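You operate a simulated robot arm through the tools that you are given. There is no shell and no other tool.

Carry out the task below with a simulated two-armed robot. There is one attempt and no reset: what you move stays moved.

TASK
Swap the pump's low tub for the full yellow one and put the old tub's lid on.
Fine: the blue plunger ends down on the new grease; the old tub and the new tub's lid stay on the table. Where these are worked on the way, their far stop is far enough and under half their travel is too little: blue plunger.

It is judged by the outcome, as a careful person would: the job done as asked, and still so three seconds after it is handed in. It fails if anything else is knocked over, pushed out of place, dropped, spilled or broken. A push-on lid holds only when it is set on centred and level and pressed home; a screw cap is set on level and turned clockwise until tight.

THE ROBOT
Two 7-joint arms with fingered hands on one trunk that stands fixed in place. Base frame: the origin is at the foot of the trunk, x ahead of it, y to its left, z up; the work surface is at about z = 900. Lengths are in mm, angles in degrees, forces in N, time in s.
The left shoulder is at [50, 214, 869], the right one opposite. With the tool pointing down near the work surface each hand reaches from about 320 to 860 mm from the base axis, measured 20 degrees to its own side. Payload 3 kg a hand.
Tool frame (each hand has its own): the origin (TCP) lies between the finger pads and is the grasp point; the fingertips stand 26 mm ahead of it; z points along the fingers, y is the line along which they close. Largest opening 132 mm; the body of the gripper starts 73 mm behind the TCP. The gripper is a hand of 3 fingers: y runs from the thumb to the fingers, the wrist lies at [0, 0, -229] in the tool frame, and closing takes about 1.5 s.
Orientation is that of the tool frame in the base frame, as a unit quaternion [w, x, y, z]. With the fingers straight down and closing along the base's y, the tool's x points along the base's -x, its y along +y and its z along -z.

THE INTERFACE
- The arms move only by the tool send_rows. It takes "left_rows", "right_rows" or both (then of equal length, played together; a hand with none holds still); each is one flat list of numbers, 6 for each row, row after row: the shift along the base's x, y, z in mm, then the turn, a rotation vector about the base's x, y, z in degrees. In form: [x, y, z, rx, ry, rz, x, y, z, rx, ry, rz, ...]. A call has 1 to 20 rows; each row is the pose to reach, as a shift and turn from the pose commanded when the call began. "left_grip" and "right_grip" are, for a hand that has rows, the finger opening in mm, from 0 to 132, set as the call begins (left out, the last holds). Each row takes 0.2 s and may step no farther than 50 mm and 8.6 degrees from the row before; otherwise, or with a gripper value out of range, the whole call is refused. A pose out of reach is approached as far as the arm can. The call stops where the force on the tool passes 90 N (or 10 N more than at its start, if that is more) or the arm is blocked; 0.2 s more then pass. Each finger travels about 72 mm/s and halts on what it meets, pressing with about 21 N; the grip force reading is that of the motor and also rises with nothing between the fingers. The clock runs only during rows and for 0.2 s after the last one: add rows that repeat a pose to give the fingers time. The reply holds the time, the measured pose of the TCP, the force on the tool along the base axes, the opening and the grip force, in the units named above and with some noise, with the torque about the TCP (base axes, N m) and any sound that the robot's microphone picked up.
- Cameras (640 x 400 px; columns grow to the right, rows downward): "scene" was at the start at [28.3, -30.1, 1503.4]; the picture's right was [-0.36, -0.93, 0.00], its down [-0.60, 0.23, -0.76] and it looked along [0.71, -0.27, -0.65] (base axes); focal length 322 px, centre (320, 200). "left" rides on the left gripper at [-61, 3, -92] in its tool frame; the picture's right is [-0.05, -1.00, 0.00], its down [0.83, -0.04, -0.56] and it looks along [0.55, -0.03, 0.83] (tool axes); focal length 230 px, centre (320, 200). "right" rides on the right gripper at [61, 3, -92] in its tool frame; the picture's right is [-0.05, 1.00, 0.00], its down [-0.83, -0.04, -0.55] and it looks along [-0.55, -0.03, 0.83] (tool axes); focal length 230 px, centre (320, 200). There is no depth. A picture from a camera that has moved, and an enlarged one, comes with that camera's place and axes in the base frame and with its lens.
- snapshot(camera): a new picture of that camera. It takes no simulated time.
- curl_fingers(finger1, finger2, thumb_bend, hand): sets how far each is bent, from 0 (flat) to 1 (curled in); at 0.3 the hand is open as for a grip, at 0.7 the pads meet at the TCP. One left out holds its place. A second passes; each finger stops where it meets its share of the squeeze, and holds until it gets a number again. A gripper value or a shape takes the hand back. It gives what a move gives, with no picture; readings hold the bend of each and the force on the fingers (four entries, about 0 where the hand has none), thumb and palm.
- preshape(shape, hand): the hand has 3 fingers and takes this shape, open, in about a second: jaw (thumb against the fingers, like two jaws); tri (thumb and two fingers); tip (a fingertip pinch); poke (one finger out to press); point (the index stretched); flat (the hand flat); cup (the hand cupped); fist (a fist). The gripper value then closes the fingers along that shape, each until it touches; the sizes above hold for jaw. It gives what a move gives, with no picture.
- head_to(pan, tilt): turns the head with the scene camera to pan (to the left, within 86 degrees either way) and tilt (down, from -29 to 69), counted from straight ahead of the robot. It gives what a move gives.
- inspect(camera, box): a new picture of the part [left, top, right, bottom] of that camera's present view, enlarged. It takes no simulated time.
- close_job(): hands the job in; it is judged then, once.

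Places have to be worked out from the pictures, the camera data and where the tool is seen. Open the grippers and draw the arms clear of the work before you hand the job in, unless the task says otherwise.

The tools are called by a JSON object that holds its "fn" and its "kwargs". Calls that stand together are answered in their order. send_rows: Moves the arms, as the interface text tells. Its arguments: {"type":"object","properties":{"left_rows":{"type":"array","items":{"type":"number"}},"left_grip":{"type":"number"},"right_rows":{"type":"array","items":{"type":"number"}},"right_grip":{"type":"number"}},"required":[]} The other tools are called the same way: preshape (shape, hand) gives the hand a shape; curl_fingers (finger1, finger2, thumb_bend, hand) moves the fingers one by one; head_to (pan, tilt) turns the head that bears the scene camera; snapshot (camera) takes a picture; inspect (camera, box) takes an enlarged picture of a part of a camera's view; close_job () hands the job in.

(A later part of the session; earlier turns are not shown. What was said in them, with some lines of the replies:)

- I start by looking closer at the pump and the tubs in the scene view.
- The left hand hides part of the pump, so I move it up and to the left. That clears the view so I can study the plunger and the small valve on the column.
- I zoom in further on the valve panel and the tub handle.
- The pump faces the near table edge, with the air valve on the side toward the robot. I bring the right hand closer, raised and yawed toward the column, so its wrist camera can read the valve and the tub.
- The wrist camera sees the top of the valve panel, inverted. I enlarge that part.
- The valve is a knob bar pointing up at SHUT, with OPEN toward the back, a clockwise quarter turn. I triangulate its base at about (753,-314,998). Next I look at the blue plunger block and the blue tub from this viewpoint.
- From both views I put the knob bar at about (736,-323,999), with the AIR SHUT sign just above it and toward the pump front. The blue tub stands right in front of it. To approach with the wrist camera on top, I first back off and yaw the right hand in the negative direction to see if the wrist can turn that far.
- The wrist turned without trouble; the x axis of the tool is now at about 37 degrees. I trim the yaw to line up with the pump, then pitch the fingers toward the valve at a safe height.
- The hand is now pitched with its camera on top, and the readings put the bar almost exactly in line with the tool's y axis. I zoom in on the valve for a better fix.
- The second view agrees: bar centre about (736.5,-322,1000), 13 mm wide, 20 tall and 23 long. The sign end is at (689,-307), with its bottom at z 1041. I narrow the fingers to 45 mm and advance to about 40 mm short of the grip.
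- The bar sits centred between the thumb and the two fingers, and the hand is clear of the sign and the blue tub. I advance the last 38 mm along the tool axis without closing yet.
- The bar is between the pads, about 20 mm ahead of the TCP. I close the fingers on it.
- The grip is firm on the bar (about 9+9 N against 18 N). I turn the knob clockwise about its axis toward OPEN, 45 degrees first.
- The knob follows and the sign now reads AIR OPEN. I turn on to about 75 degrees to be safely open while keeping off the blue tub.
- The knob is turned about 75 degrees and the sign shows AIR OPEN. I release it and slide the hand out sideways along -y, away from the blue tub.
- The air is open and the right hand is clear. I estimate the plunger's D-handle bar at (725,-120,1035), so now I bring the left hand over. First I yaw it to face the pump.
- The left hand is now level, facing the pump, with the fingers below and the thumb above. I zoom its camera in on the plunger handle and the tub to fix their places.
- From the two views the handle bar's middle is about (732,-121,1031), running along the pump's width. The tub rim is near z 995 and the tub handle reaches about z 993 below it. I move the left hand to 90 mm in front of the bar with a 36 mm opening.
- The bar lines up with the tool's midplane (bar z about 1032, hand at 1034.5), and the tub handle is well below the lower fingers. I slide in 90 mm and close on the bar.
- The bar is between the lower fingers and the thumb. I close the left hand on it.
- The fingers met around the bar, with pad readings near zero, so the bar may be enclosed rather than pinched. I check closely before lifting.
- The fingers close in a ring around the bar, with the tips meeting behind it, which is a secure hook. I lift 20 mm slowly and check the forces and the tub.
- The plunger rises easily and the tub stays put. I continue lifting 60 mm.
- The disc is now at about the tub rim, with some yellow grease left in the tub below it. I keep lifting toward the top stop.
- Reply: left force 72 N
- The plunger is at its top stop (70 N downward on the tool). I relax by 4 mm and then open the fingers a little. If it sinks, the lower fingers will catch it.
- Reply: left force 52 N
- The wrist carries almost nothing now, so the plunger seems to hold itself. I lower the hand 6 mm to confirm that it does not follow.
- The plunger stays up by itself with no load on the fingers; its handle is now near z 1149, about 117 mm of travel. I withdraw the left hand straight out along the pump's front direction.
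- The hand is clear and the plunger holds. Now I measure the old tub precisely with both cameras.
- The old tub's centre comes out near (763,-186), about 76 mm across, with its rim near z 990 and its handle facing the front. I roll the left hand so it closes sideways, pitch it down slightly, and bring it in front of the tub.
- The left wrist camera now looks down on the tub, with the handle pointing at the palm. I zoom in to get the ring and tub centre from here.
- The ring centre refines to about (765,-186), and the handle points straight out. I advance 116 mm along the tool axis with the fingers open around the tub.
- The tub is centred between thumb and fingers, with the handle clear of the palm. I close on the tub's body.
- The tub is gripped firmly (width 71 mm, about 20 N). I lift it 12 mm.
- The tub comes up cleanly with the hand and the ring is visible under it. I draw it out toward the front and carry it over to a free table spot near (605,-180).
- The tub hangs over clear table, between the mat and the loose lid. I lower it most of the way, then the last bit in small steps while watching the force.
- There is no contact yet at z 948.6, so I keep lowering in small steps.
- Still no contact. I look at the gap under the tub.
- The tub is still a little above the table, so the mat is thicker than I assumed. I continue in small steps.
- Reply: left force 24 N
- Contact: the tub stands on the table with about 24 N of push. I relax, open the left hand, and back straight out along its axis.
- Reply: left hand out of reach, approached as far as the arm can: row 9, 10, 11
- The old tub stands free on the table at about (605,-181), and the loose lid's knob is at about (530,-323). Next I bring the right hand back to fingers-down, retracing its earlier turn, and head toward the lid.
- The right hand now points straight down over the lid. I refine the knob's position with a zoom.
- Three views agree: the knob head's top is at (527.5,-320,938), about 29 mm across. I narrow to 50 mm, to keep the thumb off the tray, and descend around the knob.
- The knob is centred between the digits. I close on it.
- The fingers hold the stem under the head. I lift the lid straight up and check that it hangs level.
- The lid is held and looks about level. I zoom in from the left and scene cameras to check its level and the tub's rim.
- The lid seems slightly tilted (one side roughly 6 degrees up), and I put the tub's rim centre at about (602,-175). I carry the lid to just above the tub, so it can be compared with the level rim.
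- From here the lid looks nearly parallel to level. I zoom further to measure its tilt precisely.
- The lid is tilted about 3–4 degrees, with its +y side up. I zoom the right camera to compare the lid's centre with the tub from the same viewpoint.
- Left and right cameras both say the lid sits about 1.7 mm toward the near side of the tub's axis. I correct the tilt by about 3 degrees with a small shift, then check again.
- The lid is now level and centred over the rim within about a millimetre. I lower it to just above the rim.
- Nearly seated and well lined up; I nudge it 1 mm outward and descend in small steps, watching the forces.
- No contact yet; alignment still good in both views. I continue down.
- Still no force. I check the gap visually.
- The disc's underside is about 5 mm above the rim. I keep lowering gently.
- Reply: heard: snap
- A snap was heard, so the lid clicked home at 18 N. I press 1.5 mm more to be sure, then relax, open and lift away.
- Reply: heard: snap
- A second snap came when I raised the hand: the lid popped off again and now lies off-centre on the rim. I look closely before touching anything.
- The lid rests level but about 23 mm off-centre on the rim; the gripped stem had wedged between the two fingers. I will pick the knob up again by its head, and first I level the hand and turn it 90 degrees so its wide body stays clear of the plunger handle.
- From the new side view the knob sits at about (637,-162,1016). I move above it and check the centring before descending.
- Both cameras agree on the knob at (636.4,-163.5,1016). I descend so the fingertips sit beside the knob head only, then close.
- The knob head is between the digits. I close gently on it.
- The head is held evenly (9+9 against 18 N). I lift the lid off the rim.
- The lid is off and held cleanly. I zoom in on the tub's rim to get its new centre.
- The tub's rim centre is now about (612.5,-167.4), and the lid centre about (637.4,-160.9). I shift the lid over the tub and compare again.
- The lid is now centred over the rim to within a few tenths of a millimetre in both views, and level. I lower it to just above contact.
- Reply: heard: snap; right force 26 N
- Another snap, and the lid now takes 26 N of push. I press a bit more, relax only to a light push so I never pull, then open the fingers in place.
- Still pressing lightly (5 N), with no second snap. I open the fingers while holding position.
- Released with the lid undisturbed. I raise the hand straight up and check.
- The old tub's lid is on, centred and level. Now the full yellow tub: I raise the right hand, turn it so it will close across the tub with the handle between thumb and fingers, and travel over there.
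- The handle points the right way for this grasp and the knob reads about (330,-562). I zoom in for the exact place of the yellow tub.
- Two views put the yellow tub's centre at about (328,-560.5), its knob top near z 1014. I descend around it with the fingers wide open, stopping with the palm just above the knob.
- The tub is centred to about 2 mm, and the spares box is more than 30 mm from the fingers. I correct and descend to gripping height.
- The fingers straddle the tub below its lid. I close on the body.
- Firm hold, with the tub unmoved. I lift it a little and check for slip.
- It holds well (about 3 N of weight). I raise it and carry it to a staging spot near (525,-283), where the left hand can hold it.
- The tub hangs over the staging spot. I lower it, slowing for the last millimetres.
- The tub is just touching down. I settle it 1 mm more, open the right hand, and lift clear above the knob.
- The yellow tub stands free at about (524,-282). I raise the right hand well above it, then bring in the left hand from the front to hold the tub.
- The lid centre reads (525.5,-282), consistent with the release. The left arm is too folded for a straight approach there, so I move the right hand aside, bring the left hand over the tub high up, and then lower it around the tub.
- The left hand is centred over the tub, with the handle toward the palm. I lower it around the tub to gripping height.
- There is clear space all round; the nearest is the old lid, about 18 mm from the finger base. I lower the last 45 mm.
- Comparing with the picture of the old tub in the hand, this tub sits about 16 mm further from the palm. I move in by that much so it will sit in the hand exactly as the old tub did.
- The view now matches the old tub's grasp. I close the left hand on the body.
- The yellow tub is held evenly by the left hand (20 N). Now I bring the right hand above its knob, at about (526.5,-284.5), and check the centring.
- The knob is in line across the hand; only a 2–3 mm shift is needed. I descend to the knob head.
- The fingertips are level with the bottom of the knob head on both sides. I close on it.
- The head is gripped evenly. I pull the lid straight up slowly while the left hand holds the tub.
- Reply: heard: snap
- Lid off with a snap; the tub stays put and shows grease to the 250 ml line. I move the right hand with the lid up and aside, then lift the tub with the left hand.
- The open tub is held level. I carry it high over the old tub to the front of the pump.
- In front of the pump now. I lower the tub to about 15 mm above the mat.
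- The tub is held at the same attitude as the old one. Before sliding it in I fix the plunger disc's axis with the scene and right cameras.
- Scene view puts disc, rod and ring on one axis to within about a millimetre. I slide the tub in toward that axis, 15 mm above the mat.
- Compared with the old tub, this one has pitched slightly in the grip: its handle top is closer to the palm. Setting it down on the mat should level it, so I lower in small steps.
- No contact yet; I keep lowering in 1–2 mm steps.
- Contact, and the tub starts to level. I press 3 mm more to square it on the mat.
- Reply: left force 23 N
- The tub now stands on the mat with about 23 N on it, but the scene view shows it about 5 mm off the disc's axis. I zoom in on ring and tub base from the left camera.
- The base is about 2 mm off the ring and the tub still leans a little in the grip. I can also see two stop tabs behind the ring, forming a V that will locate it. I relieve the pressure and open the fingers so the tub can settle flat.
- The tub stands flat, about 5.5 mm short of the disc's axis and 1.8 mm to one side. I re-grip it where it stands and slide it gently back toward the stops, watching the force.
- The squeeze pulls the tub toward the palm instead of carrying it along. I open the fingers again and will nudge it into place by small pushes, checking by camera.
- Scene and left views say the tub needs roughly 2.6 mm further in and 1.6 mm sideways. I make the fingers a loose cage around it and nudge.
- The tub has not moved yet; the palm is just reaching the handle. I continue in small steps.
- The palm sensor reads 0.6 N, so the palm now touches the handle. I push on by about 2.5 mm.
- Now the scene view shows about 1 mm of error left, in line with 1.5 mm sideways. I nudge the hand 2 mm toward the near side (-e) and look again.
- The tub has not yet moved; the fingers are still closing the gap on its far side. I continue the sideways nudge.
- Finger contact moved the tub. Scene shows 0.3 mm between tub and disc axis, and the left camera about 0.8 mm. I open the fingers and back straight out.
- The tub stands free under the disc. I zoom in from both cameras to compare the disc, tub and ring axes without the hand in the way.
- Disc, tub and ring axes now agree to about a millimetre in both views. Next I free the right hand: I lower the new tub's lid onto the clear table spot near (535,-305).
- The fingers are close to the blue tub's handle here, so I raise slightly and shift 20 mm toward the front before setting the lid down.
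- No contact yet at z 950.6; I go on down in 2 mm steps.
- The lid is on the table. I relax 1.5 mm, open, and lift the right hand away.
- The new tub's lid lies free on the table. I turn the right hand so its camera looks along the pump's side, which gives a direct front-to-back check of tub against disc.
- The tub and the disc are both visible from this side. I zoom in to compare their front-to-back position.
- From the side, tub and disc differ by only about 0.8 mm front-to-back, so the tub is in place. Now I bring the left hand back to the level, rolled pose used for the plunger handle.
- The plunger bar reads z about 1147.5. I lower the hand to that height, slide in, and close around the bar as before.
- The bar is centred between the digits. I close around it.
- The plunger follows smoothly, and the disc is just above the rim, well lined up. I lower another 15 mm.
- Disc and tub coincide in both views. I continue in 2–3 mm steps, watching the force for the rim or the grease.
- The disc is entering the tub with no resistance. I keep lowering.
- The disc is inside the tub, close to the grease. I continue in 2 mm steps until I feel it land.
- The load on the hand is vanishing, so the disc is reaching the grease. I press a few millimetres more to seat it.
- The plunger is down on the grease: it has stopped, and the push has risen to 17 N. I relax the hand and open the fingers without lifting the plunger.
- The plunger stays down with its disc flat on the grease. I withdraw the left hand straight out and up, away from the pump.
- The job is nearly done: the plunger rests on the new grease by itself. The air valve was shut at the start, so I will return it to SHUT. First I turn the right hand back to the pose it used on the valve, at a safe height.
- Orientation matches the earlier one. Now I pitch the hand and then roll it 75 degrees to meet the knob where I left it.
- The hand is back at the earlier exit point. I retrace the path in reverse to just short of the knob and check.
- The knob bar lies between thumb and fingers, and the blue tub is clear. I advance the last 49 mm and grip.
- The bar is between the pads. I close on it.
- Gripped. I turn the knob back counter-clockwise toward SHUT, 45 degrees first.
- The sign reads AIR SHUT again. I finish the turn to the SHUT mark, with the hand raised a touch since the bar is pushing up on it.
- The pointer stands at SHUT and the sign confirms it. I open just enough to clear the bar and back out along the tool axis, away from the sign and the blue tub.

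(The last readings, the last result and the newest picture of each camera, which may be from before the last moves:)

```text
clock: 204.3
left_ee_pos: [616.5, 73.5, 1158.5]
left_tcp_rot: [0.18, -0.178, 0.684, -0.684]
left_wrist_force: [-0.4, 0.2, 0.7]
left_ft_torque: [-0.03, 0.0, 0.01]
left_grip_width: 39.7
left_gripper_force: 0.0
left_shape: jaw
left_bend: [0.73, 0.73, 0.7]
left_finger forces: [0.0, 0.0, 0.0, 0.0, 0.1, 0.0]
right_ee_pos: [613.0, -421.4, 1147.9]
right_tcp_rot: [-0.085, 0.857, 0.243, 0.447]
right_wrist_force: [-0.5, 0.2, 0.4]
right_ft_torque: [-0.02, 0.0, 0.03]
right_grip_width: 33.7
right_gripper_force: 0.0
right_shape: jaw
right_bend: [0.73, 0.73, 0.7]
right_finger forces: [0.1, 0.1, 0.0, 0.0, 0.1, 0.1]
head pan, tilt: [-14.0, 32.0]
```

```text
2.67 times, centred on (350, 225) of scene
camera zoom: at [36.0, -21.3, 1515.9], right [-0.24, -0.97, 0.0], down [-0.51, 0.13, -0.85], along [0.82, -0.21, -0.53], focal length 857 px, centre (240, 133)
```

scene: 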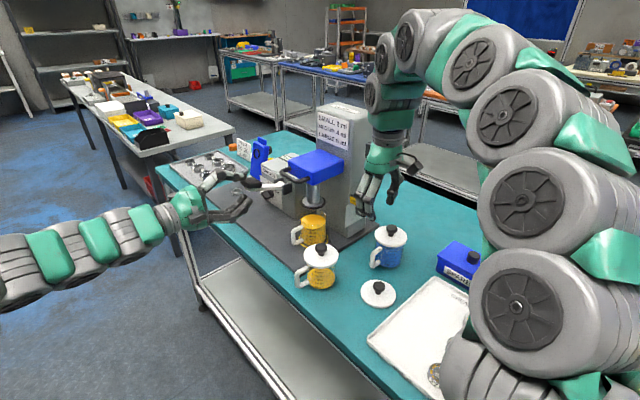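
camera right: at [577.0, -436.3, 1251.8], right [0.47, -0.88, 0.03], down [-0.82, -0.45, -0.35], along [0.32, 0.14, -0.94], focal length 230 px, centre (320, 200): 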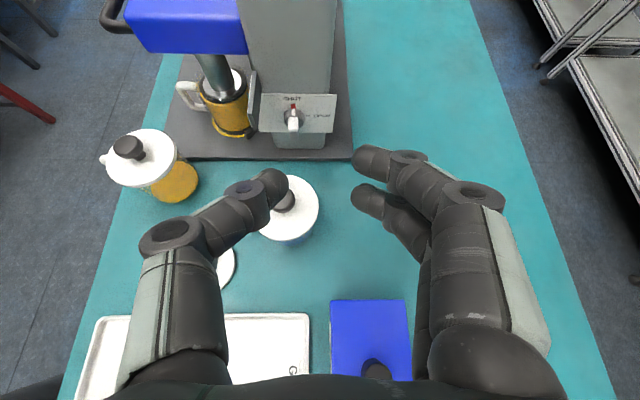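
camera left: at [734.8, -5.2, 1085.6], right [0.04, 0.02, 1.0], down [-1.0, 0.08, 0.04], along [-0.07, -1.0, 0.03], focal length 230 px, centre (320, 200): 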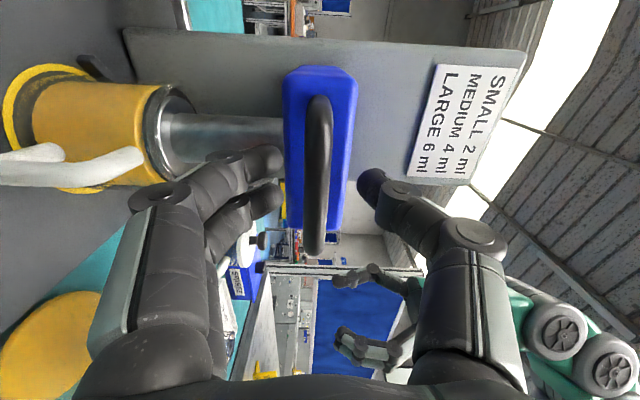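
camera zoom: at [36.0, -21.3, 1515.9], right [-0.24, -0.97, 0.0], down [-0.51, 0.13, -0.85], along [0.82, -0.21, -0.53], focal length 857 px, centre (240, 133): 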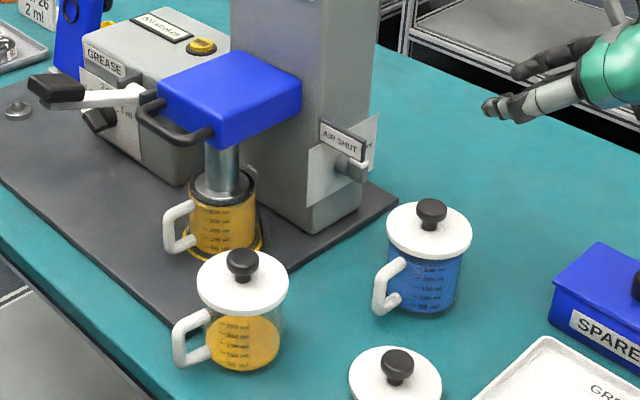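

Valve shut, plunger down, tub in place. I check closely that the old tub's lid is seated like the blue one.

{"fn": "inspect", "kwargs": {"camera": "scene", "box": [300, 235, 360, 295]}}

{"fn": "inspect", "kwargs": {"camera": "scene", "box": [360, 215, 420, 275]}}

{"fn": "inspect", "kwargs": {"camera": "right", "box": [90, 60, 350, 240]}}

{"fn": "snapshot", "kwargs": {"camera": "left"}}

```text
6.67 times, centred on (330, 265) of scene
camera zoom: at [36.0, -21.3, 1515.9], right [-0.24, -0.97, 0.0], down [-0.51, 0.13, -0.85], along [0.82, -0.21, -0.53], focal length 2143 px, centre (253, -233)
```

zoom: 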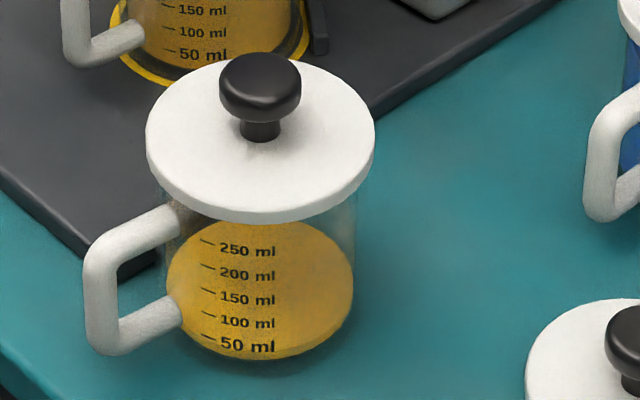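

```text
6.67 times, centred on (390, 245) of scene
camera zoom: at [36.0, -21.3, 1515.9], right [-0.24, -0.97, 0.0], down [-0.51, 0.13, -0.85], along [0.82, -0.21, -0.53], focal length 2143 px, centre (-147, -100)
```

zoom: 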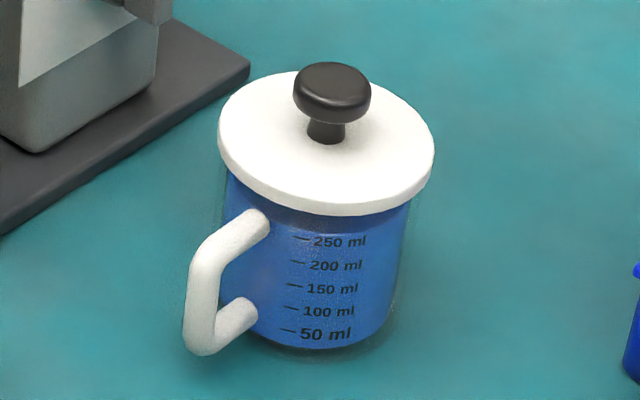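

```text
2.22 times, centred on (220, 150) of right
camera zoom: at [577.0, -436.3, 1251.8], right [0.47, -0.88, 0.03], down [-0.82, -0.45, -0.35], along [0.32, 0.14, -0.94], focal length 511 px, centre (542, 311)
```

zoom: 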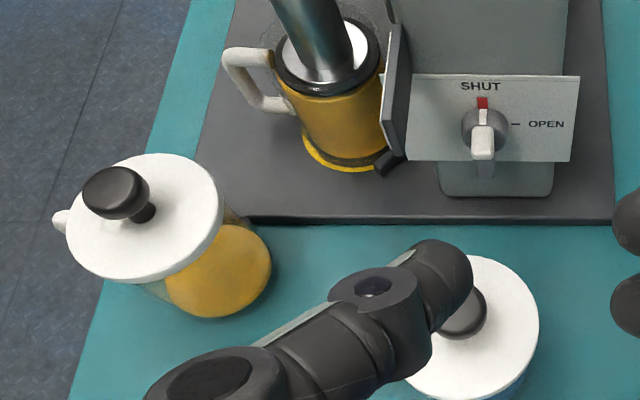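

```text
taken
camera left: at [624.4, 184.1, 1156.1], right [0.04, 0.02, 1.0], down [-1.0, 0.08, 0.04], along [-0.07, -1.0, 0.03], focal length 230 px, centre (320, 200)
```

left: 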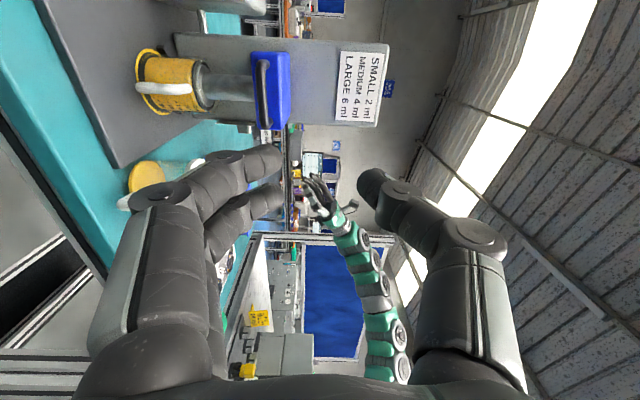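

The lid height matches the blue tub's seated lid, the pointer stands at SHUT, and everything is in place. I now open both grippers and draw the arms clear.

{"fn": "send_rows", "kwargs": {"left_rows": [-15, 20, 5, 0, 0, 0, -30, 40, 10, 0, 0, 0, -45, 60, 15, 0, 0, 0, -57, 80, 20, 0, 0, 0, -57, 80, 20, 0, 0, 0, -57, 80, 20, 0, 0, 0, -57, 80, 20, 0, 0, 0, -57, 80, 20, 0, 0, 0], "right_rows": [-10, -4, 10, -3.79, 6.72, 0, -20, -8, 20, -7.57, 13.43, 0, -30, -10, 30, -11.36, 20.15, 0, -40, -10, 40, -15.15, 26.86, 0, -50, -10, 45, -18.93, 33.58, 0, -60, -10, 50, -22.72, 40.3, 0, -70, -10, 50, -26.5, 47, 0, -85, -10, 55, -26.5, 47, 0], "left_grip": 120, "right_grip": 110}}

{"fn": "send_rows", "kwargs": {"right_rows": [-35, 2, 8, 0, 0, 0, -70, 4, 16, 0, 0, 0, -105, 6, 24, 0, 0, 0, -140, 8, 32, 0, 0, 0, -165, 10, 40, 0, 0, 0, -175, 12, 45, 0, 0, 0]}}

{"fn": "snapshot", "kwargs": {"camera": "scene"}}

{"fn": "inspect", "kwargs": {"camera": "scene", "box": [260, 130, 420, 310]}}

```text
clock: 206.1
left_ee_pos: [561.0, 154.0, 1177.8]
left_tcp_rot: [0.181, -0.178, 0.684, -0.683]
left_wrist_force: [-0.5, 0.4, 0.7]
left_ft_torque: [0.01, -0.03, 0.02]
left_grip_width: 119.7
left_gripper_force: 0.0
left_shape: jaw
left_bend: [0.47, 0.47, 0.43]
left_finger forces: [0.0, 0.1, 0.0, 0.0, 0.0, 0.0]
right_ee_pos: [528.0, -431.4, 1201.5]
right_tcp_rot: [0.02, 0.959, 0.282, 0.005]
right_wrist_force: [-1.0, 0.6, 0.3]
right_ft_torque: [0.0, 0.02, -0.01]
right_grip_width: 109.7
right_gripper_force: 0.1
right_shape: jaw
right_bend: [0.56, 0.56, 0.52]
right_finger forces: [0.0, 0.0, 0.0, 0.1, 0.0, 0.2]
head pan, tilt: [-14.0, 32.0]
```

```text
clock: 207.5
left_ee_pos: [561.3, 153.8, 1178.4]
left_tcp_rot: [0.181, -0.179, 0.684, -0.684]
left_wrist_force: [0.7, 0.4, -0.3]
left_ft_torque: [-0.02, 0.01, 0.03]
left_grip_width: 119.8
left_gripper_force: 0.0
left_shape: jaw
left_bend: [0.47, 0.47, 0.43]
left_finger forces: [0.1, 0.0, 0.1, 0.1, 0.1, 0.0]
right_ee_pos: [351.9, -421.1, 1248.1]
right_tcp_rot: [0.02, 0.959, 0.282, 0.006]
right_wrist_force: [0.1, -0.1, 0.5]
right_ft_torque: [0.0, 0.02, 0.01]
right_grip_width: 109.7
right_gripper_force: 0.0
right_shape: jaw
right_bend: [0.56, 0.56, 0.52]
right_finger forces: [0.0, 0.0, 0.0, 0.0, 0.1, 0.1]
head pan, tilt: [-14.0, 32.0]
```

```text
taken
```

scene: 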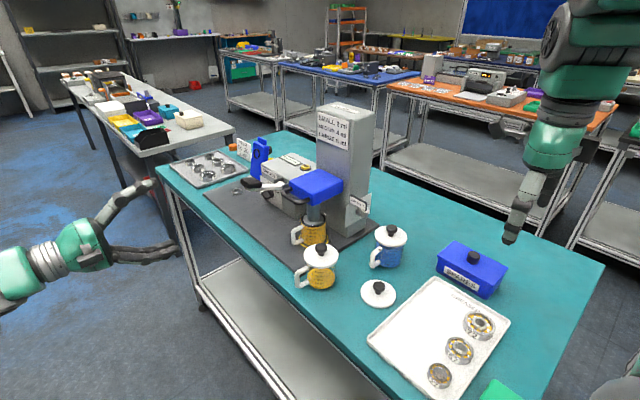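

```text
2.22 times, centred on (340, 220) of scene
camera zoom: at [36.0, -21.3, 1515.9], right [-0.24, -0.97, 0.0], down [-0.51, 0.13, -0.85], along [0.82, -0.21, -0.53], focal length 714 px, centre (276, 156)
```

zoom: 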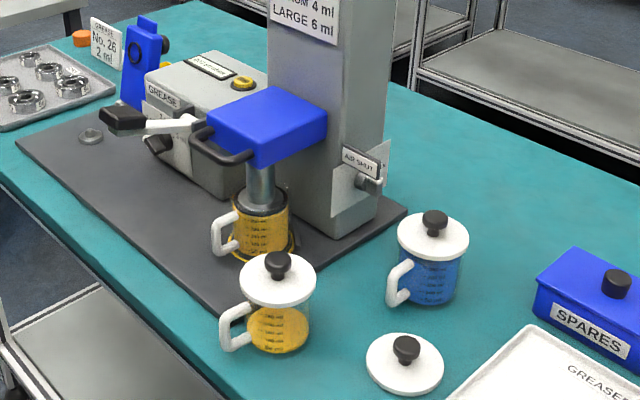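

The full yellow tub is under the plunger and the plunger is down on its grease. The air reads SHUT, the old tub has its lid on, and the new tub's lid lies on the table. Both arms are clear with grippers open, so I hand the job in.

{"fn": "close_job", "kwargs": {}}

```text
The job is handed in.
```

The swap is finished and handed in: the full yellow tub is under the pump, and the blue plunger is resting on its grease.

- **Old tub:** it stands on the table next to the pump mat with its lid on. My first attempt at the lid popped off and shifted the tub about 10 mm. I re-centred the lid and pressed it home with a snap. It now sits level, at the same height as the lid on the blue tub.
- **New tub:** it sits centred on the plunger to within about a millimetre. Its lid lies on the table near the tray.
- **Air valve:** I opened it so the plunger could be lifted and turned it back to SHUT afterwards. The sign reads AIR SHUT.

Nothing else was moved or touched. Both grippers are open and the arms are clear of the work.
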